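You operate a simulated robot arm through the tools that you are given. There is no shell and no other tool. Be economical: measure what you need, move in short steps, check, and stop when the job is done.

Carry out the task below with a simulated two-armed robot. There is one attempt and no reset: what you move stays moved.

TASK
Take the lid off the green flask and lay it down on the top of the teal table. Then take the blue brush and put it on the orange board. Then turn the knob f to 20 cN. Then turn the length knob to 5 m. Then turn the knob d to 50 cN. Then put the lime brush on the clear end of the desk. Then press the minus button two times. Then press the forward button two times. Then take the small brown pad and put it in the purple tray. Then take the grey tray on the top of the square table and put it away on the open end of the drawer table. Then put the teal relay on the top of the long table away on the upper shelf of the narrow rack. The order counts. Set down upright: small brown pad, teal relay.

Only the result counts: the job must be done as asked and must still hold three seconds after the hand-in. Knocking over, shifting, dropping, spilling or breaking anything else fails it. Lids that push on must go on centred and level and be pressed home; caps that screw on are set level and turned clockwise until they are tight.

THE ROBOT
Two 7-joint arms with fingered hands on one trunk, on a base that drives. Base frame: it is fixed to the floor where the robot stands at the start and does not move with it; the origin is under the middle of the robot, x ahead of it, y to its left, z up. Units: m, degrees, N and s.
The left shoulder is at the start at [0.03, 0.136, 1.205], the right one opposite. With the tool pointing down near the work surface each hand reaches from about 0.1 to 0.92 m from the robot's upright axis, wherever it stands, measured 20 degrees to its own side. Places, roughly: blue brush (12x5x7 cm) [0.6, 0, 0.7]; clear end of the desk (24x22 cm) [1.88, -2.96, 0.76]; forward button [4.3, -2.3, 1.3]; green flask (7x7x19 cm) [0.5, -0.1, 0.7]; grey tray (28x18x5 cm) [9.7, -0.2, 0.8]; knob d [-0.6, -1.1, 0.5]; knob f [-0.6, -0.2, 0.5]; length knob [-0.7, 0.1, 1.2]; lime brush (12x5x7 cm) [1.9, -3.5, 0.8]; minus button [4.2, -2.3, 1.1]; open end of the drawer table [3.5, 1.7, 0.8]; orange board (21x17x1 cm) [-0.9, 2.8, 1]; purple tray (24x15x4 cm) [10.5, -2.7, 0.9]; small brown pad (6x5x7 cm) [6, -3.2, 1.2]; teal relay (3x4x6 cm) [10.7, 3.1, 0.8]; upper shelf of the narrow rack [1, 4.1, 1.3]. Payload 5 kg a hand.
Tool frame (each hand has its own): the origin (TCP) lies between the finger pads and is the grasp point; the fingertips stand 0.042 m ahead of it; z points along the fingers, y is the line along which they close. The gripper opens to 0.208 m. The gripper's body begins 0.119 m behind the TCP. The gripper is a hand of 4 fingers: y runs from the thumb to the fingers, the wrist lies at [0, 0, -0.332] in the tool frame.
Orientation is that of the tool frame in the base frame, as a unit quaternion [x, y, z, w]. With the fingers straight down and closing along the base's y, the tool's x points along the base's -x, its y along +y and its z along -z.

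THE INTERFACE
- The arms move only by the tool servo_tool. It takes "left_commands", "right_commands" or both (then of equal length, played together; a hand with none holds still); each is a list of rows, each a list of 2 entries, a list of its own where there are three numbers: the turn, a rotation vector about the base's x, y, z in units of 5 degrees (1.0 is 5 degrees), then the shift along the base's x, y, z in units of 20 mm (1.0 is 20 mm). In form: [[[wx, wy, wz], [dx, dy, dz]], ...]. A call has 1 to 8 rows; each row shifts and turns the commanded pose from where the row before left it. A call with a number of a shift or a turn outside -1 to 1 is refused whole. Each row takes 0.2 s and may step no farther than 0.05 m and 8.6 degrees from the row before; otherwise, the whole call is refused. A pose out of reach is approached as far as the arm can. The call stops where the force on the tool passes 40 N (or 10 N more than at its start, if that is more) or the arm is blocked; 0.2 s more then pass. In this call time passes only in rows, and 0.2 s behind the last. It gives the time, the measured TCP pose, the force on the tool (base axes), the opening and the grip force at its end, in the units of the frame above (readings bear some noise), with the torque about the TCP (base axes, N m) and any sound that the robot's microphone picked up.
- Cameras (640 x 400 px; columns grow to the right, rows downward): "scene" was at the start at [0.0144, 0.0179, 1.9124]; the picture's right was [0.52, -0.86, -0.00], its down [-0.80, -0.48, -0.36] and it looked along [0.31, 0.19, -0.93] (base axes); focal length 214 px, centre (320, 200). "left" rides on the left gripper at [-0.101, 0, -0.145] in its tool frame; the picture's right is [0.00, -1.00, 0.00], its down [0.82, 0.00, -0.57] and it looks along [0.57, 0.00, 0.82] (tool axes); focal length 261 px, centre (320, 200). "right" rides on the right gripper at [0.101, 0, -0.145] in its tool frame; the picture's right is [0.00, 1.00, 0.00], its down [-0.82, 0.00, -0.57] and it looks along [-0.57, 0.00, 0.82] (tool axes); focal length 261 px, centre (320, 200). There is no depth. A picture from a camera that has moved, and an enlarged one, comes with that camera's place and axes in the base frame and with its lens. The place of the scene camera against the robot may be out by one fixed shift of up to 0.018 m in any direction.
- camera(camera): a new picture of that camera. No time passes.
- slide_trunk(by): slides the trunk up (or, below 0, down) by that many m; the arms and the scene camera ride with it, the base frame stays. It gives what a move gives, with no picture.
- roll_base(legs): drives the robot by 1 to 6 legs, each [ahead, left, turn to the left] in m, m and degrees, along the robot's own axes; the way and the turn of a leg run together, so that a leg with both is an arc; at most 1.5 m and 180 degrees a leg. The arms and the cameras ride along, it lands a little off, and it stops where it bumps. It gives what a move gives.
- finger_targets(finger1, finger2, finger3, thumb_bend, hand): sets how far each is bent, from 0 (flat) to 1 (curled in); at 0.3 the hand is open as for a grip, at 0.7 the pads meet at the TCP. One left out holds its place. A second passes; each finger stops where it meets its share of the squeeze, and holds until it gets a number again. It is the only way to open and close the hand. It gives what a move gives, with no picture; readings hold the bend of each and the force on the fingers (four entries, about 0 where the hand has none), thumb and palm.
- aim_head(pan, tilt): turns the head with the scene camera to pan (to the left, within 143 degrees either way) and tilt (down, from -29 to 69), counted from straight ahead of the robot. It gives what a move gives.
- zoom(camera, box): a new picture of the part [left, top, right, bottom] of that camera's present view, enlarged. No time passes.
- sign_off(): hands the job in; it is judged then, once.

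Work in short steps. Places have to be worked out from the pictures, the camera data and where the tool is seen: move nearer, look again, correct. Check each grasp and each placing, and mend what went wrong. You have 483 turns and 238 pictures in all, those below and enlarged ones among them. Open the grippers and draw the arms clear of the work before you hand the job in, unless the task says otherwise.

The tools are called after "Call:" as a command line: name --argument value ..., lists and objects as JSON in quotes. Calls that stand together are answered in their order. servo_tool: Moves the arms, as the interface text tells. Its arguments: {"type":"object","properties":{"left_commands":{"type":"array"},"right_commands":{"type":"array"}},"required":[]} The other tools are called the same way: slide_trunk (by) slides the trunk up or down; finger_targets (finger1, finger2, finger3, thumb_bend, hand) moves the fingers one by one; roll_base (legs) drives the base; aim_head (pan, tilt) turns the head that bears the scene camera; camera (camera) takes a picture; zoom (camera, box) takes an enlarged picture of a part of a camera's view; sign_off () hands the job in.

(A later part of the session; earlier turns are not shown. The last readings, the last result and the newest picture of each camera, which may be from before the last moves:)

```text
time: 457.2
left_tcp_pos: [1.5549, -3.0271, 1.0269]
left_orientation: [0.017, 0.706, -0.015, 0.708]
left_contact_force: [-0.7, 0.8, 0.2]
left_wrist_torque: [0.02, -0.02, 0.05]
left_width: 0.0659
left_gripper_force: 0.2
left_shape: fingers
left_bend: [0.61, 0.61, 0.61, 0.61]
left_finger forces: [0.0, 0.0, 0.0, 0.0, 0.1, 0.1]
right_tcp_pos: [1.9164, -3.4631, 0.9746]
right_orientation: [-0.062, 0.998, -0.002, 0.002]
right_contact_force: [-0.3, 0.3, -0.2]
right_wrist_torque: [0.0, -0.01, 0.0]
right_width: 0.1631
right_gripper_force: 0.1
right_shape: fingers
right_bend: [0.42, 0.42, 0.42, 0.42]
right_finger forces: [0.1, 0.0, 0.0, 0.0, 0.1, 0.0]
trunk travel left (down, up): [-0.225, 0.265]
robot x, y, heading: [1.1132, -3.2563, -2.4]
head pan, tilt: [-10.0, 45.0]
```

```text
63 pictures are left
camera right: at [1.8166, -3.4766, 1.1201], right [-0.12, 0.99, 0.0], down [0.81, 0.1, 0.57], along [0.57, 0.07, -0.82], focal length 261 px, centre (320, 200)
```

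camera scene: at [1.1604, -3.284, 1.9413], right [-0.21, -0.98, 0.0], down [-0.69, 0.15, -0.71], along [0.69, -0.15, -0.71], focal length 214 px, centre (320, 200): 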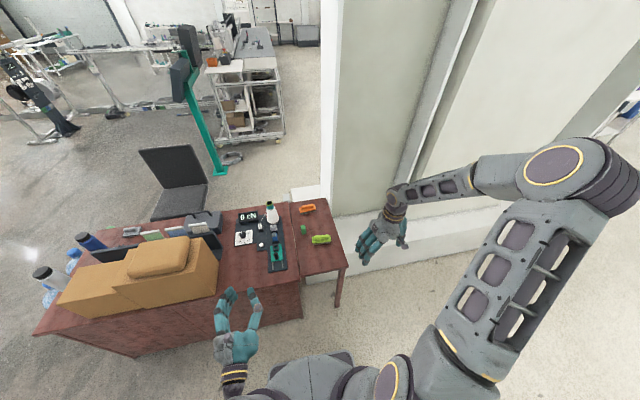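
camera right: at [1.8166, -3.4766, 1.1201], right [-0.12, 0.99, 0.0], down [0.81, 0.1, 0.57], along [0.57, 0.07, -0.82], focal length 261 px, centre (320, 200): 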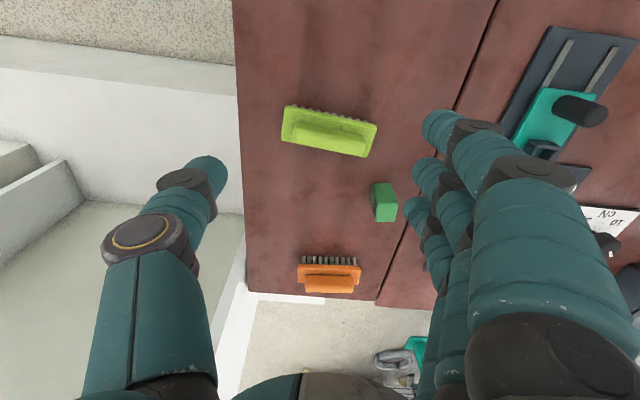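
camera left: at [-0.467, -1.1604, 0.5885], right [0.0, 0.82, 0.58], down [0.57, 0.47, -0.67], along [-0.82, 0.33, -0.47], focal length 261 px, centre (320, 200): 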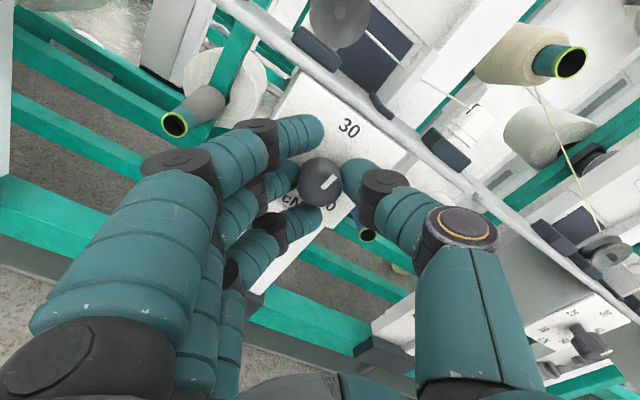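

Brush at (1.931,−3.453), turned ~12° from the hand. Align and descend.

Call:
servo_tool --right_commands '[[[0, 0, -0.8], [0.1, 0.07, -0.9]], [[0, 0, -0.8], [0.1, 0.07, -0.9]], [[0, 0, -0.8], [0.1, 0.07, -0.9]], [[0, 0, 0], [0.1, 0.07, -0.9]], [[0, 0, 0], [0.1, 0.07, -0.9]], [[0, 0, 0], [0.1, 0.07, -0.9]]]'

Call:
camera --camera "right"

```text
time: 458.6
left_tcp_pos: [1.5569, -3.0274, 1.0246]
left_orientation: [0.016, 0.707, -0.014, 0.707]
left_contact_force: [-0.6, 0.4, -0.3]
left_wrist_torque: [-0.01, -0.02, 0.01]
left_width: 0.066
left_gripper_force: 0.0
left_shape: fingers
left_bend: [0.61, 0.61, 0.61, 0.61]
left_finger forces: [0.0, 0.0, 0.1, 0.0, 0.0, 0.0]
right_tcp_pos: [1.9293, -3.4556, 0.8659]
right_orientation: [0.043, 0.999, -0.001, 0.001]
right_contact_force: [-0.3, -0.8, -0.2]
right_wrist_torque: [0.02, 0.08, -0.04]
right_width: 0.163
right_gripper_force: 0.1
right_shape: fingers
right_bend: [0.42, 0.42, 0.42, 0.42]
right_finger forces: [0.0, 0.1, 0.0, 0.1, 0.0, 0.0]
trunk travel left (down, up): [-0.225, 0.265]
robot x, y, heading: [1.1164, -3.256, -2.5]
head pan, tilt: [-10.0, 45.0]
```

```text
62 pictures are left
camera right: at [1.8295, -3.4475, 1.0108], right [0.09, 1.0, 0.0], down [0.82, -0.07, 0.57], along [0.57, -0.05, -0.82], focal length 261 px, centre (320, 200)
```

right: 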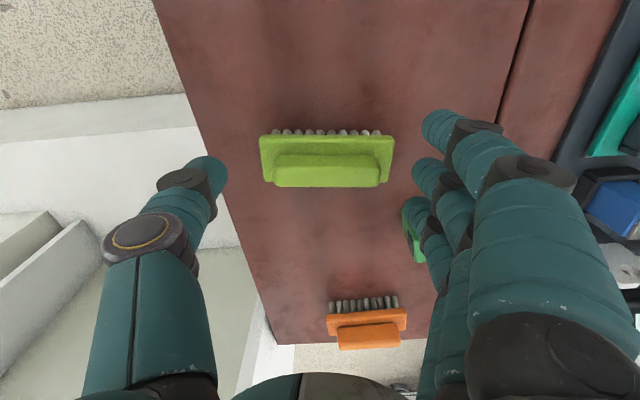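

Aligned. Descend 45 mm and close on the ends.

Call:
servo_tool --right_commands '[[[0, 0, 0], [0.1, 0.1, -0.8]], [[0, 0, 0], [0.1, 0.1, -0.8]], [[0, 0, 0], [0.1, 0, -0.6]]]'

Call:
finger_targets --hand "right" --finger1 0.58 --finger2 0.58 --finger3 0.58 --thumb_bend 0.58

Call:
servo_tool --right_commands '[[[0, 0, 0], [0, 0, 0.5]], [[0, 0, 0], [0, 0, 1]], [[0, 0, 0], [0, 0, 1]], [[0, 0, 0], [0, 0, 1]], [[0, 0, 0], [0, 0, 1]], [[0, 0, 0], [0, 0, 1]], [[0, 0, 0], [0, 0, 1]]]'

Call:
camera --camera "right"

```text
time: 459.4
left_tcp_pos: [1.5567, -3.0279, 1.0262]
left_orientation: [0.014, 0.707, -0.014, 0.707]
left_contact_force: [0.3, 0.3, 0.0]
left_wrist_torque: [0.0, 0.03, -0.04]
left_width: 0.0661
left_gripper_force: 0.1
left_shape: fingers
left_bend: [0.61, 0.61, 0.61, 0.61]
left_finger forces: [0.1, 0.0, 0.0, 0.0, 0.0, 0.1]
right_tcp_pos: [1.935, -3.452, 0.822]
right_orientation: [0.042, 0.999, -0.001, 0.001]
right_contact_force: [0.1, -0.8, -0.4]
right_wrist_torque: [-0.01, 0.01, 0.0]
right_width: 0.1633
right_gripper_force: 0.0
right_shape: fingers
right_bend: [0.42, 0.42, 0.42, 0.42]
right_finger forces: [0.0, 0.0, 0.0, 0.1, 0.1, 0.0]
trunk travel left (down, up): [-0.225, 0.265]
robot x, y, heading: [1.1149, -3.259, -2.3]
head pan, tilt: [-10.0, 45.0]
```

```text
time: 460.4
left_tcp_pos: [1.5565, -3.0274, 1.026]
left_orientation: [0.017, 0.707, -0.016, 0.707]
left_contact_force: [1.0, -0.3, -0.2]
left_wrist_torque: [0.0, -0.01, 0.02]
left_width: 0.0657
left_gripper_force: 0.1
left_shape: fingers
left_bend: [0.61, 0.61, 0.61, 0.61]
left_finger forces: [0.0, 0.0, 0.1, 0.0, 0.0, 0.0]
right_tcp_pos: [1.9351, -3.4519, 0.822]
right_orientation: [0.042, 0.999, -0.002, 0.001]
right_contact_force: [-0.5, -0.9, 1.8]
right_wrist_torque: [0.13, -0.05, -0.01]
right_width: 0.1005
right_gripper_force: 12.2
right_shape: fingers
right_bend: [0.57, 0.44, 0.57, 0.54]
right_finger forces: [0.0, 12.2, 0.0, 0.0, 12.9, 0.0]
trunk travel left (down, up): [-0.225, 0.265]
robot x, y, heading: [1.1131, -3.2574, -2.4]
head pan, tilt: [-10.0, 45.0]
```

```text
time: 462.0
left_tcp_pos: [1.5565, -3.027, 1.0264]
left_orientation: [0.016, 0.707, -0.016, 0.707]
left_contact_force: [-0.2, -0.4, 0.5]
left_wrist_torque: [0.01, 0.05, 0.01]
left_width: 0.066
left_gripper_force: 0.0
left_shape: fingers
left_bend: [0.61, 0.61, 0.61, 0.61]
left_finger forces: [0.0, 0.0, 0.0, 0.1, 0.0, 0.1]
right_tcp_pos: [1.9345, -3.4515, 0.952]
right_orientation: [0.041, 0.999, -0.002, 0.001]
right_contact_force: [-0.7, 0.4, -2.0]
right_wrist_torque: [-0.05, -0.09, -0.01]
right_width: 0.1008
right_gripper_force: 12.6
right_shape: fingers
right_bend: [0.57, 0.44, 0.57, 0.54]
right_finger forces: [0.0, 12.5, 0.0, 0.0, 12.5, 0.0]
trunk travel left (down, up): [-0.225, 0.265]
robot x, y, heading: [1.1181, -3.2548, -2.2]
head pan, tilt: [-10.0, 45.0]
```

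```text
61 pictures are left
camera right: at [1.8341, -3.4433, 1.0969], right [0.09, 1.0, 0.0], down [0.82, -0.07, 0.57], along [0.57, -0.05, -0.82], focal length 261 px, centre (320, 200)
```

right: 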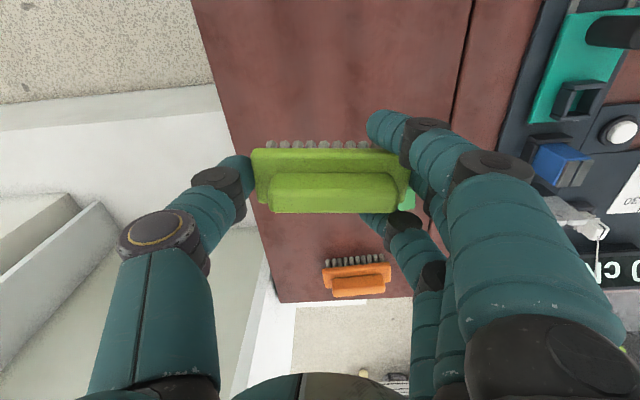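

Lime brush in hand. Raise, retract slightly, and sidestep the base left to reach the clear end.

Call:
servo_tool --right_commands '[[[0, 0, 0], [-0.5, 0, 1]], [[0, 0, 0], [-0.5, 0, 1]], [[0, 0, 0], [-0.5, 0, 1]], [[0, 0, 0], [-0.5, 0, 1]], [[0, 0, 0], [-0.5, 0, 1]], [[0, 0, 0], [-0.5, 0, 1]], [[0, 0, 0], [-0.5, 0, 0.5]], [[0, 0, 0], [-0.5, 0, 0]]]' --left_commands '[[[0, 0, 0], [-0.5, 0.3, 0.7]], [[0, 0, 0], [-0.5, 0.3, 0.7]], [[0, 0, 0], [-0.5, 0.3, 0.7]], [[0, 0, 0], [-0.5, 0.3, 0.7]], [[0, 0, 0], [0, 0.3, 0.7]], [[0, 0, 0], [0, 0.3, 0.7]], [[0, 0, 0], [0, 0.3, 0.7]], [[0, 0, 0], [0, 0.3, 0.7]]]'

Call:
roll_base --legs '[[0, 0.35, 2.4]]'

Call:
camera --camera "right"

```text
time: 463.8
left_tcp_pos: [1.5261, -2.9559, 1.0501]
left_orientation: [0.017, 0.705, -0.016, 0.709]
left_contact_force: [-0.7, -0.8, 0.0]
left_wrist_torque: [-0.01, 0.02, 0.01]
left_width: 0.066
left_gripper_force: 0.0
left_shape: fingers
left_bend: [0.61, 0.61, 0.61, 0.61]
left_finger forces: [0.1, 0.0, 0.0, 0.0, 0.1, 0.0]
left hand out of reach, approached as far as the arm can: row 1, 2, 3, 4, 5, 6, 7, 8
right_tcp_pos: [1.8556, -3.4523, 1.0822]
right_orientation: [0.043, 0.999, -0.002, 0.001]
right_contact_force: [-0.7, 0.2, -1.0]
right_wrist_torque: [-0.04, -0.02, -0.01]
right_width: 0.1003
right_gripper_force: 12.7
right_shape: fingers
right_bend: [0.57, 0.44, 0.57, 0.54]
right_finger forces: [0.0, 12.4, 0.0, 0.0, 12.5, 0.0]
trunk travel left (down, up): [-0.225, 0.265]
robot x, y, heading: [1.1095, -3.2571, -2.3]
head pan, tilt: [-10.0, 45.0]
```

```text
time: 466.1
left_tcp_pos: [1.5198, -2.5891, 1.0489]
left_orientation: [0.0, 0.706, 0.001, 0.708]
left_contact_force: [1.2, 0.6, 0.2]
left_wrist_torque: [-0.03, -0.02, -0.12]
left_width: 0.0658
left_gripper_force: 0.1
left_shape: fingers
left_bend: [0.61, 0.61, 0.61, 0.61]
left_finger forces: [0.0, 0.0, 0.0, 0.1, 0.1, 0.0]
right_tcp_pos: [1.8721, -3.0686, 1.082]
right_orientation: [0.019, 1.0, -0.001, 0.002]
right_contact_force: [0.6, 0.9, -1.0]
right_wrist_torque: [-0.15, -0.01, -0.01]
right_width: 0.1007
right_gripper_force: 12.5
right_shape: fingers
right_bend: [0.57, 0.44, 0.57, 0.54]
right_finger forces: [0.1, 12.5, 0.1, 0.0, 12.4, 0.0]
trunk travel left (down, up): [-0.225, 0.265]
robot x, y, heading: [1.1255, -2.909, 0.3]
head pan, tilt: [-10.0, 45.0]
```

```text
60 pictures are left
camera right: at [1.7708, -3.0641, 1.2269], right [0.04, 1.0, 0.0], down [0.82, -0.03, 0.57], along [0.57, -0.03, -0.82], focal length 261 px, centre (320, 200)
```

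right: 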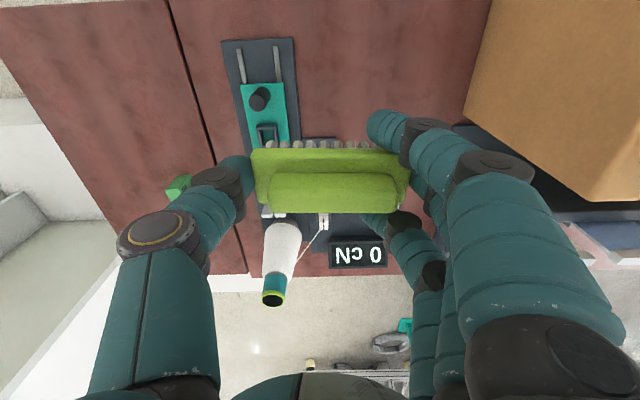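

Clear area lies between the mat (y≈−3.10) and the box. Move to (1.865,−2.985) and lower.

Call:
servo_tool --right_commands '[[[0, 0, 0], [-0.05, 0.7, -0.5]], [[0, 0, 0], [-0.05, 0.7, -0.5]], [[0, 0, 0], [-0.05, 0.7, -0.8]], [[0, 0, 0], [-0.05, 0.7, -0.8]], [[0, 0, 0], [-0.05, 0.7, -0.8]], [[0, 0, 0], [-0.05, 0.7, -0.8]], [[0, 0, 0], [0, 0, -0.8]], [[0, 0, 0], [0, 0, -0.8]]]'

Call:
camera --camera "right"

```text
time: 467.9
left_tcp_pos: [1.5194, -2.5893, 1.0483]
left_orientation: [0.001, 0.706, 0.0, 0.708]
left_contact_force: [0.4, 0.9, 0.4]
left_wrist_torque: [0.02, 0.01, -0.04]
left_width: 0.066
left_gripper_force: 0.0
left_shape: fingers
left_bend: [0.61, 0.61, 0.61, 0.61]
left_finger forces: [0.1, 0.0, 0.1, 0.0, 0.0, 0.1]
right_tcp_pos: [1.8662, -2.9841, 0.9656]
right_orientation: [0.019, 1.0, -0.001, 0.001]
right_contact_force: [1.1, 1.3, -1.4]
right_wrist_torque: [-0.06, 0.06, -0.03]
right_width: 0.1006
right_gripper_force: 13.0
right_shape: fingers
right_bend: [0.57, 0.44, 0.57, 0.54]
right_finger forces: [0.0, 12.6, 0.1, 0.0, 12.5, 0.1]
trunk travel left (down, up): [-0.225, 0.265]
robot x, y, heading: [1.1224, -2.9081, -0.0]
head pan, tilt: [-10.0, 45.0]
```

```text
59 pictures are left
camera right: at [1.7665, -2.9806, 1.1112], right [0.04, 1.0, 0.0], down [0.82, -0.03, 0.57], along [0.57, -0.03, -0.82], focal length 261 px, centre (320, 200)
```

right: 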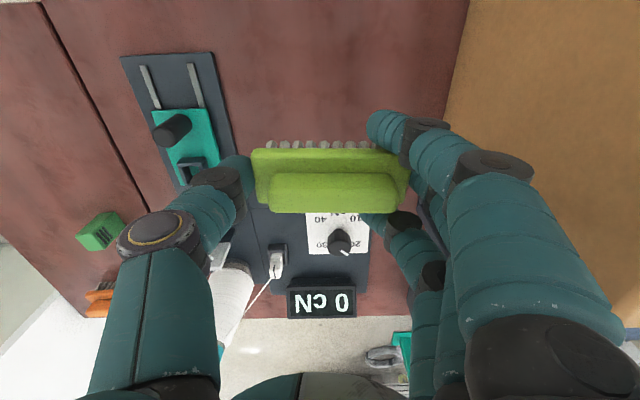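

Clear below. Lower to the desk.

Call:
servo_tool --right_commands '[[[0, 0, 0], [0, 0.1, -1]], [[0, 0, 0], [0, 0.1, -1]], [[0, 0, 0], [0, 0.1, -1]], [[0, 0, 0], [0, 0, -1]], [[0, 0, 0], [0, 0, -1]], [[0, 0, 0], [0, 0, -1]], [[0, 0, 0], [0, 0, -0.5]]]'

Call:
servo_tool --right_commands '[[[0, 0, 0], [0, 0, -0.25]], [[0, 0, 0], [0, 0, -0.25]]]'

```text
time: 469.5
left_tcp_pos: [1.5183, -2.5884, 1.0499]
left_orientation: [0.0, 0.706, 0.001, 0.708]
left_contact_force: [0.2, 0.5, -0.6]
left_wrist_torque: [-0.02, -0.01, 0.02]
left_width: 0.0659
left_gripper_force: 0.0
left_shape: fingers
left_bend: [0.61, 0.61, 0.61, 0.61]
left_finger forces: [0.0, 0.1, 0.1, 0.0, 0.0, 0.1]
right_tcp_pos: [1.8655, -2.9793, 0.8363]
right_orientation: [0.019, 1.0, -0.001, 0.001]
right_contact_force: [0.1, 0.3, -1.3]
right_wrist_torque: [0.0, 0.02, -0.01]
right_width: 0.1001
right_gripper_force: 13.0
right_shape: fingers
right_bend: [0.57, 0.44, 0.57, 0.54]
right_finger forces: [0.1, 12.6, 0.0, 0.1, 12.5, 0.0]
trunk travel left (down, up): [-0.225, 0.265]
robot x, y, heading: [1.1232, -2.9052, 0.2]
head pan, tilt: [-10.0, 45.0]
```

```text
time: 470.1
left_tcp_pos: [1.5201, -2.5897, 1.0499]
left_orientation: [-0.001, 0.706, 0.002, 0.708]
left_contact_force: [1.3, 0.0, 0.6]
left_wrist_torque: [0.02, -0.02, -0.01]
left_width: 0.0659
left_gripper_force: 0.1
left_shape: fingers
left_bend: [0.61, 0.61, 0.61, 0.61]
left_finger forces: [0.0, 0.1, 0.0, 0.0, 0.1, 0.1]
right_tcp_pos: [1.8649, -2.9794, 0.8268]
right_orientation: [0.019, 1.0, -0.002, 0.001]
right_contact_force: [0.3, -0.7, -0.9]
right_wrist_torque: [-0.02, 0.03, -0.01]
right_width: 0.1004
right_gripper_force: 12.7
right_shape: fingers
right_bend: [0.57, 0.44, 0.57, 0.54]
right_finger forces: [0.0, 12.6, 0.0, 0.1, 12.5, 0.0]
trunk travel left (down, up): [-0.225, 0.265]
robot x, y, heading: [1.117, -2.9089, 0.2]
head pan, tilt: [-10.0, 45.0]
```

Call:
servo_tool --right_commands '[[[0, 0, 0], [0, 0, -0.2]], [[0, 0, 0], [0, 0, -0.15]]]'

```text
time: 470.7
left_tcp_pos: [1.5201, -2.5894, 1.0496]
left_orientation: [0.001, 0.705, 0.0, 0.709]
left_contact_force: [-0.4, 0.7, 0.1]
left_wrist_torque: [0.0, 0.0, -0.01]
left_width: 0.0659
left_gripper_force: 0.0
left_shape: fingers
left_bend: [0.61, 0.61, 0.61, 0.61]
left_finger forces: [0.1, 0.0, 0.0, 0.0, 0.0, 0.0]
right_tcp_pos: [1.865, -2.979, 0.822]
right_orientation: [0.019, 1.0, -0.001, 0.001]
right_contact_force: [-2.1, -2.3, 15.1]
right_wrist_torque: [0.13, 0.11, 0.1]
right_width: 0.1005
right_gripper_force: 13.0
right_shape: fingers
right_bend: [0.57, 0.44, 0.57, 0.54]
right_finger forces: [0.1, 11.8, 0.0, 0.0, 14.3, 0.0]
trunk travel left (down, up): [-0.225, 0.265]
robot x, y, heading: [1.118, -2.9068, 0.2]
head pan, tilt: [-10.0, 45.0]
```

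Contact. Open slightly and lift away.

Call:
finger_targets --hand "right" --finger1 0.41 --finger2 0.41 --finger3 0.41 --thumb_bend 0.44

Call:
servo_tool --right_commands '[[[0, 0, 0], [0, 0, 1]], [[0, 0, 0], [0, 0, 1]], [[0, 0, 0], [0, 0, 1]], [[0, 0, 0], [0, 0, 1]], [[0, 0, 0], [0, 0, 1]], [[0, 0, 0], [-0.5, 0, 1]], [[0, 0, 0], [-0.5, 0, 1]], [[0, 0, 0], [-0.5, 0, 1]]]'

Call:
camera --camera "right"

```text
time: 471.7
left_tcp_pos: [1.5202, -2.5883, 1.0501]
left_orientation: [0.0, 0.706, 0.001, 0.708]
left_contact_force: [0.0, 0.7, 0.0]
left_wrist_torque: [0.03, -0.01, 0.0]
left_width: 0.0661
left_gripper_force: 0.0
left_shape: fingers
left_bend: [0.61, 0.61, 0.61, 0.61]
left_finger forces: [0.0, 0.1, 0.0, 0.0, 0.0, 0.1]
right_tcp_pos: [1.8662, -2.9791, 0.8184]
right_orientation: [0.019, 1.0, -0.001, 0.001]
right_contact_force: [0.3, -0.3, -0.2]
right_wrist_torque: [0.0, -0.01, -0.02]
right_width: 0.1584
right_gripper_force: 0.0
right_shape: fingers
right_bend: [0.41, 0.41, 0.41, 0.44]
right_finger forces: [0.1, 0.0, 0.0, 0.0, 0.0, 0.0]
trunk travel left (down, up): [-0.225, 0.265]
robot x, y, heading: [1.1166, -2.9116, 0.1]
head pan, tilt: [-10.0, 45.0]
```

```text
time: 473.5
left_tcp_pos: [1.519, -2.5899, 1.0496]
left_orientation: [-0.001, 0.706, 0.002, 0.709]
left_contact_force: [-0.5, -0.2, -0.3]
left_wrist_torque: [0.0, 0.01, 0.01]
left_width: 0.0662
left_gripper_force: 0.0
left_shape: fingers
left_bend: [0.61, 0.61, 0.61, 0.61]
left_finger forces: [0.1, 0.1, 0.1, 0.1, 0.1, 0.0]
right_tcp_pos: [1.8339, -2.979, 0.9781]
right_orientation: [0.019, 1.0, -0.001, 0.001]
right_contact_force: [-0.3, -0.4, 0.1]
right_wrist_torque: [0.03, -0.06, 0.03]
right_width: 0.1588
right_gripper_force: 0.1
right_shape: fingers
right_bend: [0.41, 0.41, 0.41, 0.44]
right_finger forces: [0.0, 0.0, 0.0, 0.0, 0.1, 0.1]
trunk travel left (down, up): [-0.225, 0.265]
robot x, y, heading: [1.1227, -2.9106, 0.3]
head pan, tilt: [-10.0, 45.0]
```

```text
58 pictures are left
camera right: at [1.7326, -2.9759, 1.1237], right [0.04, 1.0, 0.0], down [0.82, -0.03, 0.57], along [0.57, -0.03, -0.82], focal length 261 px, centre (320, 200)
```

right: 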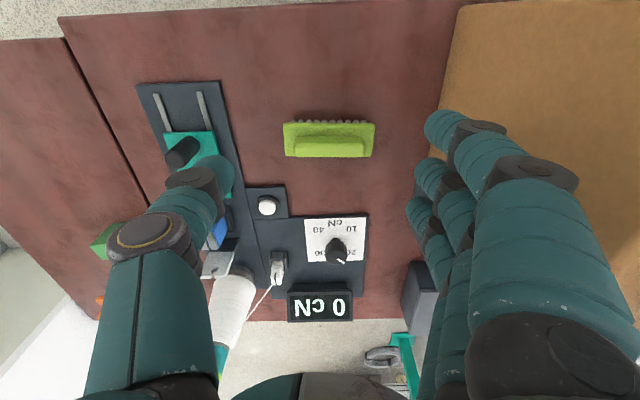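

Lime brush is placed in the clear area. Next the buttons at (4.2,−2.3): drive around the desk's far end.

Call:
roll_base --legs '[[-0.3, 0, 0], [0, 0, 90], [1.2, 0, 0], [0.5, 0, 0], [0, 0, -90], [1.4, 0, 0]]'

Call:
aim_head --pan -30 --tilt 25

Call:
camera --camera "scene"

```text
time: 495.8
left_tcp_pos: [2.2091, -0.9139, 1.0487]
left_orientation: [0.02, 0.705, -0.021, 0.708]
left_contact_force: [0.8, 2.0, -0.4]
left_wrist_torque: [0.01, -0.11, -0.22]
left_width: 0.0662
left_gripper_force: 0.0
left_shape: fingers
left_bend: [0.61, 0.61, 0.61, 0.61]
left_finger forces: [0.1, 0.1, 0.0, 0.0, 0.0, 0.0]
right_tcp_pos: [2.4991, -1.3245, 0.9756]
right_orientation: [0.05, 0.999, -0.004, 0.0]
right_contact_force: [-0.7, 2.6, -0.3]
right_wrist_torque: [-0.37, 0.02, -0.02]
right_width: 0.1596
right_gripper_force: 0.1
right_shape: fingers
right_bend: [0.41, 0.41, 0.41, 0.44]
right_finger forces: [0.0, 0.1, 0.0, 0.0, 0.1, 0.1]
trunk travel left (down, up): [-0.225, 0.265]
robot x, y, heading: [1.7905, -1.2155, -3.0]
head pan, tilt: [-10.0, 45.0]
stopped in leg 6: the robot was blocked; the commanded pose is now the measured one
```

```text
time: 496.7
left_tcp_pos: [2.2094, -0.9164, 1.0507]
left_orientation: [0.021, 0.705, -0.021, 0.708]
left_contact_force: [1.1, 0.8, -0.5]
left_wrist_torque: [-0.01, -0.02, -0.03]
left_width: 0.0664
left_gripper_force: 0.1
left_shape: fingers
left_bend: [0.61, 0.61, 0.61, 0.61]
left_finger forces: [0.1, 0.1, 0.0, 0.0, 0.1, 0.1]
right_tcp_pos: [2.4996, -1.33, 0.9759]
right_orientation: [0.051, 0.999, -0.003, 0.0]
right_contact_force: [-0.2, -0.9, 0.2]
right_wrist_torque: [0.06, 0.09, -0.03]
right_width: 0.1593
right_gripper_force: 0.1
right_shape: fingers
right_bend: [0.41, 0.41, 0.41, 0.44]
right_finger forces: [0.0, 0.0, 0.0, 0.0, 0.0, 0.0]
trunk travel left (down, up): [-0.225, 0.265]
robot x, y, heading: [1.7945, -1.2103, -2.9]
head pan, tilt: [-30.0, 25.0]
```

```text
57 pictures are left
camera scene: at [1.8365, -1.2709, 1.9717], right [-0.54, -0.84, 0.0], down [-0.36, 0.23, -0.91], along [0.76, -0.49, -0.42], focal length 214 px, centre (320, 200)
```

scene: 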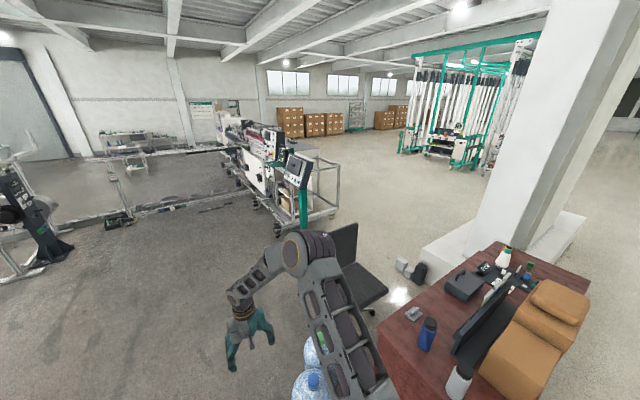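

Blocked by the water bottles area; step left 0.35 m and go on.

Call:
roll_base --legs '[[-0.05, 0, 0], [0, 0.4, 3], [1.3, 0, 0], [0, 0, -45]]'

Call:
aim_head --pan 0 --tilt 30

Call:
camera --camera "scene"

```text
time: 507.9
left_tcp_pos: [3.5576, -0.8888, 1.051]
left_orientation: [0.276, 0.648, -0.278, 0.653]
left_contact_force: [-0.3, 0.1, -0.1]
left_wrist_torque: [0.02, 0.03, 0.02]
left_width: 0.066
left_gripper_force: 0.1
left_shape: fingers
left_bend: [0.61, 0.61, 0.61, 0.61]
left_finger forces: [0.0, 0.1, 0.1, 0.0, 0.0, 0.1]
right_tcp_pos: [3.4911, -1.39, 0.9766]
right_orientation: [0.412, 0.911, -0.002, -0.001]
right_contact_force: [-0.5, -0.8, 0.1]
right_wrist_torque: [0.04, -0.02, 0.01]
right_width: 0.1597
right_gripper_force: 0.1
right_shape: fingers
right_bend: [0.41, 0.41, 0.41, 0.44]
right_finger forces: [0.0, 0.1, 0.1, 0.1, 0.1, 0.1]
trunk travel left (down, up): [-0.225, 0.265]
robot x, y, heading: [3.0549, -0.8248, -46.0]
head pan, tilt: [-30.0, 25.0]
```

```text
time: 508.8
left_tcp_pos: [3.5584, -0.8891, 1.0502]
left_orientation: [0.277, 0.648, -0.278, 0.652]
left_contact_force: [0.4, 1.0, -0.2]
left_wrist_torque: [-0.01, -0.02, -0.01]
left_width: 0.0661
left_gripper_force: 0.1
left_shape: fingers
left_bend: [0.61, 0.61, 0.61, 0.61]
left_finger forces: [0.0, 0.0, 0.0, 0.0, 0.1, 0.0]
right_tcp_pos: [3.4901, -1.3895, 0.9768]
right_orientation: [0.411, 0.912, -0.002, -0.001]
right_contact_force: [-0.2, 0.3, -0.3]
right_wrist_torque: [0.0, -0.01, 0.02]
right_width: 0.1598
right_gripper_force: 0.0
right_shape: fingers
right_bend: [0.41, 0.41, 0.41, 0.44]
right_finger forces: [0.0, 0.0, 0.0, 0.1, 0.1, 0.0]
trunk travel left (down, up): [-0.225, 0.265]
robot x, y, heading: [3.0486, -0.8234, -45.9]
head pan, tilt: [0.0, 30.0]
```

```text
56 pictures are left
camera scene: at [3.0906, -0.8771, 1.9639], right [-0.72, -0.7, 0.0], down [-0.35, 0.36, -0.87], along [0.6, -0.62, -0.5], focal length 214 px, centre (320, 200)
```

scene: 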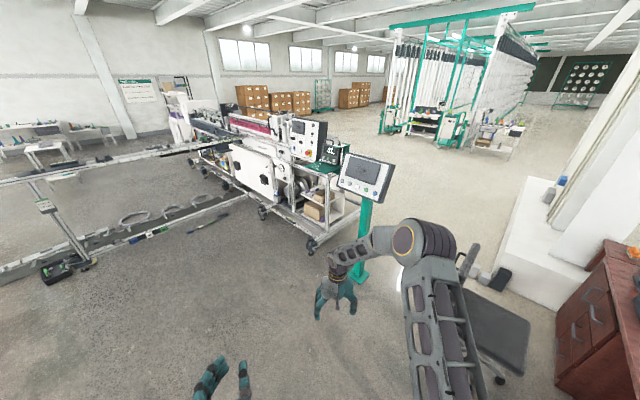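

Console is straight ahead. Zoom on it.

Call:
zoom --camera "scene" --box '[325, 140, 405, 210]'

```text
5.71 times, centred on (365, 175) of scene
camera zoom: at [3.0906, -0.8771, 1.9639], right [-0.72, -0.7, 0.0], down [-0.35, 0.36, -0.87], along [0.6, -0.62, -0.5], focal length 1226 px, centre (63, 343)
```

zoom: 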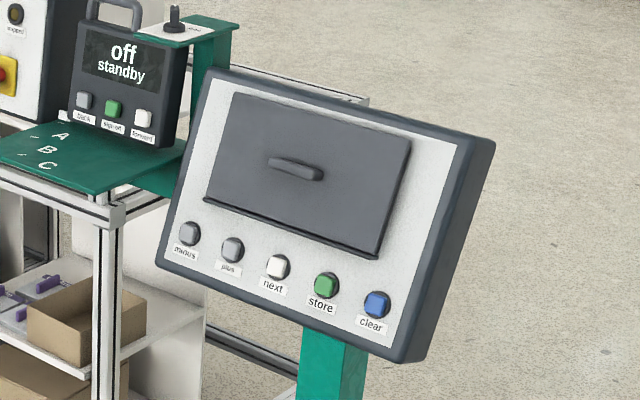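

The panels face +y: minus is the leftmost button of the big console (≈(4.23,−2.36,1.1)); forward is on the small console behind. Retract the right arm, form a pointing left hand, and drive in front facing −y.

Call:
servo_tool --right_commands '[[[0, 0, 0], [-1, -0.05, 0.5]], [[0, 0, 0], [-1, -0.05, 0.5]], [[0, 0, 0], [-1, -0.05, 0.5]], [[0, 0, 0], [-1, -0.05, 0.5]], [[0, 0, 0], [-1, -0.05, 0.5]], [[0, 0, 0], [-1, -0.05, 0.5]], [[0, 0, 0], [-1, -0.05, 0.5]], [[0, 0, 0], [-1, -0.05, 0.5]]]'

Call:
servo_tool --right_commands '[[[0, 0, 0], [-1, 0, 0.5]], [[0, 0, 0], [-1, 0, 0.5]], [[0, 0, 0], [-1, 0, 0.5]], [[0, 0, 0], [-1, 0, 0.5]], [[0, 0, 0], [-1, 0, 0.5]], [[0, 0, 0], [-1, 0, 0.5]], [[0, 0, 0], [-1, 0, 0.5]], [[0, 0, 0], [-1, 0, 0.5]]]'

Call:
finger_targets --hand "left" --finger1 1.0 --finger2 0.7 --finger3 1.0 --thumb_bend 0.7

Call:
roll_base --legs '[[0, 0, -44], [0, 1.0, 0], [0.75, 0, 0]]'

Call:
camera --camera "left"

```text
time: 510.6
left_tcp_pos: [3.5565, -0.8884, 1.0518]
left_orientation: [0.277, 0.648, -0.278, 0.652]
left_contact_force: [-0.9, -0.4, -0.1]
left_wrist_torque: [0.0, 0.03, 0.02]
left_width: 0.0661
left_gripper_force: 0.1
left_shape: fingers
left_bend: [0.61, 0.61, 0.61, 0.61]
left_finger forces: [0.0, 0.0, 0.0, 0.1, 0.1, 0.0]
right_tcp_pos: [3.3299, -1.397, 1.056]
right_orientation: [0.412, 0.911, -0.003, -0.001]
right_contact_force: [-0.8, 0.2, 0.3]
right_wrist_torque: [-0.04, -0.07, -0.04]
right_width: 0.1599
right_gripper_force: 0.1
right_shape: fingers
right_bend: [0.41, 0.41, 0.41, 0.44]
right_finger forces: [0.1, 0.0, 0.0, 0.1, 0.0, 0.0]
trunk travel left (down, up): [-0.225, 0.265]
robot x, y, heading: [3.0529, -0.8226, -46.1]
head pan, tilt: [0.0, 30.0]
```

```text
time: 512.4
left_tcp_pos: [3.5569, -0.8885, 1.0511]
left_orientation: [0.276, 0.649, -0.277, 0.653]
left_contact_force: [-0.5, 0.0, 0.6]
left_wrist_torque: [0.02, 0.01, 0.06]
left_width: 0.0661
left_gripper_force: 0.1
left_shape: fingers
left_bend: [0.61, 0.61, 0.61, 0.61]
left_finger forces: [0.0, 0.0, 0.0, 0.0, 0.0, 0.0]
right_tcp_pos: [3.1693, -1.3954, 1.1359]
right_orientation: [0.412, 0.911, -0.002, -0.001]
right_contact_force: [-0.7, -0.5, -0.5]
right_wrist_torque: [-0.01, -0.04, -0.01]
right_width: 0.1598
right_gripper_force: 0.1
right_shape: fingers
right_bend: [0.41, 0.41, 0.41, 0.44]
right_finger forces: [0.1, 0.0, 0.0, 0.0, 0.0, 0.1]
trunk travel left (down, up): [-0.225, 0.265]
robot x, y, heading: [3.0504, -0.8211, -46.0]
head pan, tilt: [0.0, 30.0]
```

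```text
time: 513.4
left_tcp_pos: [3.5574, -0.8899, 1.0501]
left_orientation: [0.277, 0.648, -0.279, 0.652]
left_contact_force: [0.0, 0.2, 0.5]
left_wrist_torque: [0.0, -0.03, -0.01]
left_width: 0.0715
left_gripper_force: 0.0
left_shape: fingers
left_bend: [1.0, 0.7, 1.0, 0.7]
left_finger forces: [0.0, 0.0, 0.0, 0.1, 0.0, 0.0]
right_tcp_pos: [3.171, -1.3955, 1.1365]
right_orientation: [0.412, 0.911, -0.004, -0.001]
right_contact_force: [0.7, 0.5, -1.1]
right_wrist_torque: [0.01, 0.05, -0.02]
right_width: 0.1598
right_gripper_force: 0.0
right_shape: fingers
right_bend: [0.41, 0.41, 0.41, 0.44]
right_finger forces: [0.1, 0.0, 0.0, 0.0, 0.0, 0.0]
trunk travel left (down, up): [-0.225, 0.265]
robot x, y, heading: [3.0489, -0.8229, -45.8]
head pan, tilt: [0.0, 30.0]
```

```text
time: 524.4
left_tcp_pos: [4.3715, -1.9825, 1.0516]
left_orientation: [-0.5, -0.497, 0.503, -0.5]
left_contact_force: [0.2, 0.8, 0.2]
left_wrist_torque: [0.02, -0.01, 0.03]
left_width: 0.0715
left_gripper_force: 0.1
left_shape: fingers
left_bend: [1.0, 0.7, 1.0, 0.7]
left_finger forces: [0.0, 0.1, 0.0, 0.0, 0.1, 0.0]
right_tcp_pos: [3.7435, -2.0789, 1.1356]
right_orientation: [0.724, 0.69, -0.002, -0.002]
right_contact_force: [-0.2, -1.4, 0.2]
right_wrist_torque: [0.07, 0.03, 0.0]
right_width: 0.1597
right_gripper_force: 0.0
right_shape: fingers
right_bend: [0.41, 0.41, 0.41, 0.44]
right_finger forces: [0.0, 0.0, 0.0, 0.0, 0.1, 0.0]
trunk travel left (down, up): [-0.225, 0.265]
robot x, y, heading: [4.0558, -1.5817, -89.8]
head pan, tilt: [0.0, 30.0]
```

```text
54 pictures are left
camera left: at [4.3743, -1.8379, 1.1513], right [-1.0, 0.0, 0.0], down [0.0, 0.57, -0.82], along [-0.01, -0.82, -0.57], focal length 261 px, centre (320, 200)
```

left: 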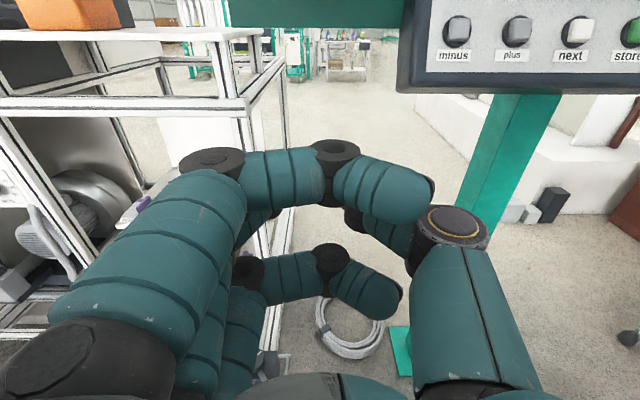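

Curled fingers reach as far forward as the pinch. Try a straight index instead: extend finger 2, curl the rest.

Call:
finger_targets --hand "left" --finger1 1.0 --finger2 0.15 --finger3 1.0 --thumb_bend 1.0

Call:
camera --camera "left"

```text
time: 525.4
left_tcp_pos: [4.3724, -1.9824, 1.0513]
left_orientation: [-0.5, -0.498, 0.502, -0.5]
left_contact_force: [0.8, 0.1, -1.0]
left_wrist_torque: [0.0, -0.02, 0.02]
left_width: 0.0718
left_gripper_force: 0.1
left_shape: fingers
left_bend: [1.0, 0.15, 1.0, 1.0]
left_finger forces: [0.0, 0.1, 0.0, 0.0, 0.0, 0.1]
right_tcp_pos: [3.7429, -2.0771, 1.136]
right_orientation: [0.724, 0.69, -0.002, -0.002]
right_contact_force: [-0.5, 0.1, -0.4]
right_wrist_torque: [-0.02, -0.02, 0.01]
right_width: 0.1599
right_gripper_force: 0.0
right_shape: fingers
right_bend: [0.41, 0.41, 0.41, 0.44]
right_finger forces: [0.0, 0.1, 0.0, 0.1, 0.0, 0.0]
trunk travel left (down, up): [-0.225, 0.265]
robot x, y, heading: [4.0583, -1.5798, -89.9]
head pan, tilt: [0.0, 30.0]
```

```text
53 pictures are left
camera left: at [4.3743, -1.8373, 1.1514], right [-1.0, 0.0, 0.0], down [0.0, 0.57, -0.82], along [-0.01, -0.82, -0.57], focal length 261 px, centre (320, 200)
```

left: 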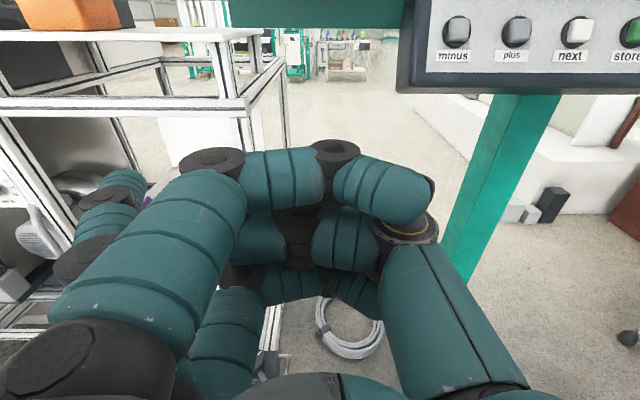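

Finger 2 at 0.3 will stick out ~8 cm ahead of the curled ones, 0.11 m to the +x side. Triangulated minus button: (4.173,−2.285,1.138). Move the fingertip in front of it.

Call:
finger_targets --hand "left" --finger2 0.3

Call:
servo_tool --left_commands '[[[0, 0, 0], [-1, 0, 0.5]], [[0, 0, 0], [-1, 0, 0.5]], [[0, 0, 0], [-1, 0, 0.5]], [[0, 0, 0], [-1, 0, 0.5]], [[0, 0, 0], [-1, 0, 0.5]], [[0, 0, 0], [-1, 0, 0.5]], [[0, 0, 0], [-1, 0, 0.5]], [[0, 0, 0], [-1, 0, 0.5]]]'

Call:
servo_tool --left_commands '[[[0, 0, 0], [-1, -1, 0.05]], [[0, 0, 0], [-1, -1, 0.05]], [[0, 0, 0], [-1, -1, 0.05]], [[0, 0, 0], [-1, -1, 0.05]], [[0, 0, 0], [-1, -1, 0.05]], [[0, 0, 0], [-1, -1, 0.05]], [[0, 0, 0], [-1, -1, 0.05]], [[0, 0, 0], [-0.4, -1, 0]]]'

Call:
camera --camera "left"

```text
time: 526.4
left_tcp_pos: [4.3729, -1.9814, 1.0504]
left_orientation: [-0.5, -0.498, 0.502, -0.5]
left_contact_force: [-0.6, 0.6, 0.0]
left_wrist_torque: [0.0, -0.01, -0.02]
left_width: 0.0721
left_gripper_force: 0.1
left_shape: fingers
left_bend: [1.0, 0.3, 1.0, 1.0]
left_finger forces: [0.0, 0.1, 0.0, 0.0, 0.0, 0.0]
right_tcp_pos: [3.7427, -2.0773, 1.1368]
right_orientation: [0.724, 0.69, -0.002, -0.001]
right_contact_force: [0.1, 0.4, -1.1]
right_wrist_torque: [0.01, -0.03, 0.0]
right_width: 0.1598
right_gripper_force: 0.0
right_shape: fingers
right_bend: [0.41, 0.41, 0.41, 0.44]
right_finger forces: [0.0, 0.1, 0.0, 0.1, 0.0, 0.1]
trunk travel left (down, up): [-0.225, 0.265]
robot x, y, heading: [4.0566, -1.5804, -89.8]
head pan, tilt: [0.0, 30.0]
```

```text
time: 528.2
left_tcp_pos: [4.2497, -1.9945, 1.0292]
left_orientation: [0.517, 0.479, -0.486, 0.517]
left_contact_force: [-0.1, 0.8, -0.6]
left_wrist_torque: [-0.02, 0.0, -0.01]
left_width: 0.0721
left_gripper_force: 0.0
left_shape: fingers
left_bend: [1.0, 0.3, 1.0, 1.0]
left_finger forces: [0.0, 0.0, 0.0, 0.0, 0.1, 0.0]
left hand out of reach, approached as far as the arm can: row 1, 2, 3, 4, 5, 6, 7, 8
right_tcp_pos: [3.7433, -2.0777, 1.1371]
right_orientation: [0.723, 0.691, -0.003, -0.003]
right_contact_force: [0.6, 0.3, -0.4]
right_wrist_torque: [-0.04, 0.04, 0.02]
right_width: 0.1598
right_gripper_force: 0.0
right_shape: fingers
right_bend: [0.41, 0.41, 0.41, 0.44]
right_finger forces: [0.0, 0.0, 0.0, 0.0, 0.1, 0.0]
trunk travel left (down, up): [-0.225, 0.265]
robot x, y, heading: [4.0548, -1.5862, -89.7]
head pan, tilt: [0.0, 30.0]
```

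```text
time: 530.0
left_tcp_pos: [4.0771, -2.1537, 1.0375]
left_orientation: [-0.5, -0.498, 0.503, -0.499]
left_contact_force: [0.9, 0.0, -0.1]
left_wrist_torque: [0.01, 0.0, -0.01]
left_width: 0.0724
left_gripper_force: 0.0
left_shape: fingers
left_bend: [1.0, 0.3, 1.0, 1.0]
left_finger forces: [0.1, 0.0, 0.0, 0.0, 0.0, 0.0]
right_tcp_pos: [3.7425, -2.0783, 1.1358]
right_orientation: [0.723, 0.691, -0.002, -0.003]
right_contact_force: [0.0, -1.0, -0.5]
right_wrist_torque: [0.02, 0.03, 0.01]
right_width: 0.1596
right_gripper_force: 0.0
right_shape: fingers
right_bend: [0.41, 0.41, 0.41, 0.44]
right_finger forces: [0.0, 0.0, 0.0, 0.1, 0.0, 0.0]
trunk travel left (down, up): [-0.225, 0.265]
robot x, y, heading: [4.0551, -1.5817, -89.9]
head pan, tilt: [0.0, 30.0]
```

```text
52 pictures are left
camera left: at [4.0794, -2.0096, 1.1388], right [-1.0, 0.01, 0.01], down [0.0, 0.57, -0.82], along [-0.01, -0.82, -0.57], focal length 261 px, centre (320, 200)
```

left: 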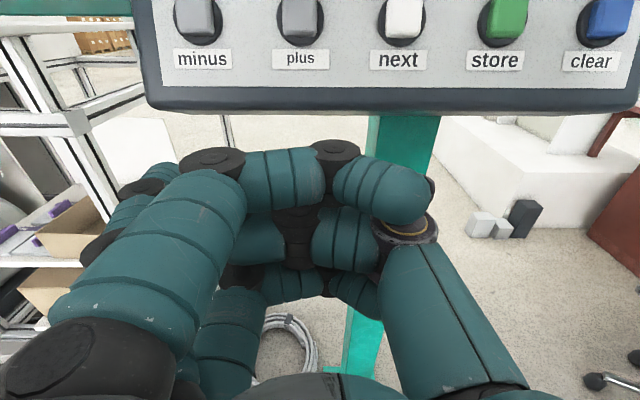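

Minus re-measured at (4.18,−2.285,1.137). Raise 0.10 and look.

Call:
servo_tool --left_commands '[[[0, 0, 0], [-0.05, 0, 1]], [[0, 0, 0], [-0.05, 0, 1]], [[0, 0, 0], [-0.05, 0, 1]], [[0, 0, 0], [-0.05, 0, 1]], [[0, 0, 0], [-0.05, 0, 1]]]'

Call:
camera --camera "left"

```text
time: 531.2
left_tcp_pos: [4.0737, -2.1543, 1.1387]
left_orientation: [-0.5, -0.497, 0.502, -0.5]
left_contact_force: [0.6, 0.4, 0.6]
left_wrist_torque: [-0.01, -0.01, -0.01]
left_width: 0.0723
left_gripper_force: 0.1
left_shape: fingers
left_bend: [1.0, 0.3, 1.0, 1.0]
left_finger forces: [0.1, 0.0, 0.1, 0.0, 0.0, 0.0]
right_tcp_pos: [3.7411, -2.0771, 1.1361]
right_orientation: [0.724, 0.69, -0.003, -0.002]
right_contact_force: [-0.2, -0.5, 0.0]
right_wrist_torque: [-0.02, 0.0, 0.01]
right_width: 0.1599
right_gripper_force: 0.0
right_shape: fingers
right_bend: [0.41, 0.41, 0.41, 0.44]
right_finger forces: [0.1, 0.0, 0.0, 0.1, 0.1, 0.0]
trunk travel left (down, up): [-0.225, 0.265]
robot x, y, heading: [4.0586, -1.5855, -89.9]
head pan, tilt: [0.0, 30.0]
```

```text
51 pictures are left
camera left: at [4.0755, -2.0093, 1.2395], right [-1.0, 0.0, 0.0], down [0.0, 0.57, -0.82], along [-0.01, -0.82, -0.57], focal length 261 px, centre (320, 200)
```

left: 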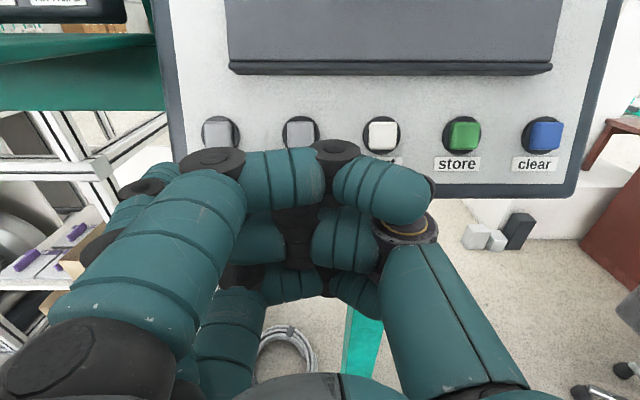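

Fingertip lined up (hidden behind finger 1). Advance carefully until force appears.

Call:
servo_tool --left_commands '[[[0, 0, 0], [0.02, -0.5, 0]], [[0, 0, 0], [0.02, -0.5, 0]], [[0, 0, 0], [0, -0.5, 0]], [[0, 0, 0], [0, -0.5, 0]], [[0, 0, 0], [0, -0.5, 0]], [[0, 0, 0], [0, -0.3, 0]], [[0, 0, 0], [0, -0.3, 0]]]'

Call:
servo_tool --left_commands '[[[0, 0, 0], [0, -0.2, 0]], [[0, 0, 0], [0, -0.2, 0]]]'

```text
time: 532.8
left_tcp_pos: [4.0758, -2.219, 1.1379]
left_orientation: [-0.5, -0.497, 0.502, -0.5]
left_contact_force: [0.2, -0.7, -0.5]
left_wrist_torque: [-0.04, 0.0, -0.01]
left_width: 0.0724
left_gripper_force: 0.2
left_shape: fingers
left_bend: [1.0, 0.3, 1.0, 1.0]
left_finger forces: [0.1, 0.0, 0.0, 0.0, 0.0, 0.0]
right_tcp_pos: [3.742, -2.0779, 1.1364]
right_orientation: [0.724, 0.69, -0.002, -0.003]
right_contact_force: [0.6, -0.9, -0.2]
right_wrist_torque: [0.02, 0.0, -0.02]
right_width: 0.1598
right_gripper_force: 0.1
right_shape: fingers
right_bend: [0.41, 0.41, 0.41, 0.44]
right_finger forces: [0.0, 0.0, 0.0, 0.0, 0.1, 0.0]
trunk travel left (down, up): [-0.225, 0.265]
robot x, y, heading: [4.0538, -1.5811, -89.8]
head pan, tilt: [0.0, 30.0]
```

```text
time: 533.4
left_tcp_pos: [4.0753, -2.2253, 1.1389]
left_orientation: [-0.5, -0.497, 0.502, -0.501]
left_contact_force: [-0.2, 3.2, -1.0]
left_wrist_torque: [0.04, 0.05, 0.31]
left_width: 0.0724
left_gripper_force: 0.8
left_shape: fingers
left_bend: [1.0, 0.3, 1.0, 1.0]
left_finger forces: [0.1, 2.6, 0.1, 0.1, 0.0, 0.1]
right_tcp_pos: [3.7426, -2.0774, 1.1369]
right_orientation: [0.724, 0.69, -0.001, -0.003]
right_contact_force: [-0.6, -0.4, 0.1]
right_wrist_torque: [-0.04, -0.01, 0.04]
right_width: 0.1598
right_gripper_force: 0.0
right_shape: fingers
right_bend: [0.41, 0.41, 0.41, 0.44]
right_finger forces: [0.1, 0.0, 0.0, 0.0, 0.0, 0.1]
trunk travel left (down, up): [-0.225, 0.265]
robot x, y, heading: [4.0544, -1.5849, -90.1]
head pan, tilt: [0.0, 30.0]
heard: click
```

Click heard — one press on minus. Back off and press again.

Call:
servo_tool --left_commands '[[[0, 0, 0], [0, 0.5, 0]], [[0, 0, 0], [0, 0.5, 0]], [[0, 0, 0], [0, 0, 0]]]'

Call:
servo_tool --left_commands '[[[0, 0, 0], [0, -0.5, 0]], [[0, 0, 0], [0, -0.3, 0]], [[0, 0, 0], [0, -0.2, 0]]]'

```text
time: 534.2
left_tcp_pos: [4.0752, -2.2059, 1.1379]
left_orientation: [-0.5, -0.497, 0.502, -0.501]
left_contact_force: [0.2, -0.8, -0.6]
left_wrist_torque: [0.0, 0.01, -0.03]
left_width: 0.0723
left_gripper_force: 0.1
left_shape: fingers
left_bend: [1.0, 0.3, 1.0, 1.0]
left_finger forces: [0.0, 0.0, 0.0, 0.1, 0.0, 0.0]
right_tcp_pos: [3.7435, -2.0774, 1.1351]
right_orientation: [0.723, 0.691, -0.002, -0.001]
right_contact_force: [-0.7, 0.0, -1.2]
right_wrist_torque: [-0.01, 0.01, 0.03]
right_width: 0.1597
right_gripper_force: 0.1
right_shape: fingers
right_bend: [0.41, 0.41, 0.41, 0.44]
right_finger forces: [0.1, 0.0, 0.0, 0.0, 0.0, 0.0]
trunk travel left (down, up): [-0.225, 0.265]
robot x, y, heading: [4.056, -1.5829, -90.2]
head pan, tilt: [0.0, 30.0]
```

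```text
time: 535.0
left_tcp_pos: [4.075, -2.2255, 1.1379]
left_orientation: [-0.5, -0.497, 0.503, -0.5]
left_contact_force: [0.6, 3.0, -0.4]
left_wrist_torque: [0.02, 0.02, 0.36]
left_width: 0.0724
left_gripper_force: 1.2
left_shape: fingers
left_bend: [1.0, 0.3, 1.0, 1.0]
left_finger forces: [0.1, 2.8, 0.0, 0.0, 0.0, 0.1]
right_tcp_pos: [3.7421, -2.0773, 1.1362]
right_orientation: [0.724, 0.69, -0.002, -0.002]
right_contact_force: [-0.2, -0.1, 1.0]
right_wrist_torque: [0.01, 0.03, 0.0]
right_width: 0.1596
right_gripper_force: 0.1
right_shape: fingers
right_bend: [0.41, 0.41, 0.41, 0.44]
right_finger forces: [0.0, 0.0, 0.1, 0.0, 0.0, 0.0]
trunk travel left (down, up): [-0.225, 0.265]
robot x, y, heading: [4.0548, -1.5812, -89.9]
head pan, tilt: [0.0, 30.0]
heard: click
```

Second click. Back off and raise to view the small console with the forward button.

Call:
servo_tool --left_commands '[[[0, 0, 0], [0, 1, 0]], [[0, 0, 0], [0, 1, 0]], [[0, 0, 0], [0, 1, 0]], [[0, 0, 0], [0.5, 0.5, 1]], [[0, 0, 0], [0.8, 0, 1]], [[0, 0, 0], [0.8, 0, 1]], [[0, 0, 0], [0.8, 0, 1]], [[0, 0, 0], [0.8, 0, 1]]]'

Call:
camera --camera "left"

```text
time: 536.8
left_tcp_pos: [4.1153, -2.2079, 1.1932]
left_orientation: [-0.498, -0.497, 0.503, -0.502]
left_contact_force: [0.0, -0.4, -0.5]
left_wrist_torque: [0.03, 0.01, -0.03]
left_width: 0.0723
left_gripper_force: 0.1
left_shape: fingers
left_bend: [1.0, 0.3, 1.0, 1.0]
left_finger forces: [0.0, 0.0, 0.1, 0.1, 0.0, 0.0]
left hand out of reach, approached as far as the arm can: row 5, 6, 7, 8
right_tcp_pos: [3.7421, -2.0777, 1.1356]
right_orientation: [0.724, 0.69, -0.002, -0.002]
right_contact_force: [-0.4, -0.5, -0.3]
right_wrist_torque: [0.0, 0.02, 0.0]
right_width: 0.1594
right_gripper_force: 0.0
right_shape: fingers
right_bend: [0.41, 0.41, 0.41, 0.44]
right_finger forces: [0.1, 0.0, 0.0, 0.0, 0.1, 0.1]
trunk travel left (down, up): [-0.225, 0.265]
robot x, y, heading: [4.0537, -1.5841, -90.1]
head pan, tilt: [0.0, 30.0]
```

```text
50 pictures are left
camera left: at [4.1171, -2.0624, 1.2933], right [-1.0, 0.0, 0.0], down [0.0, 0.56, -0.83], along [0.0, -0.83, -0.56], focal length 261 px, centre (320, 200)
```

left: 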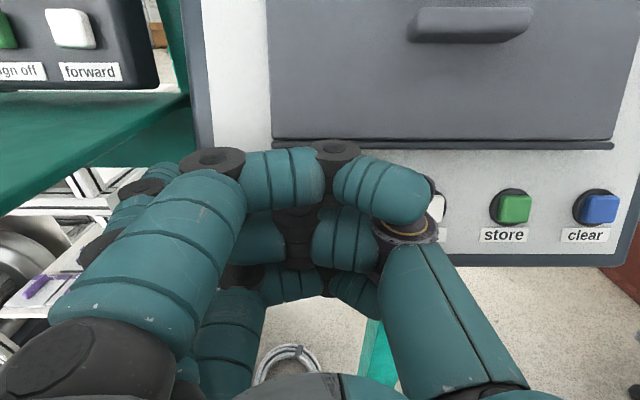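

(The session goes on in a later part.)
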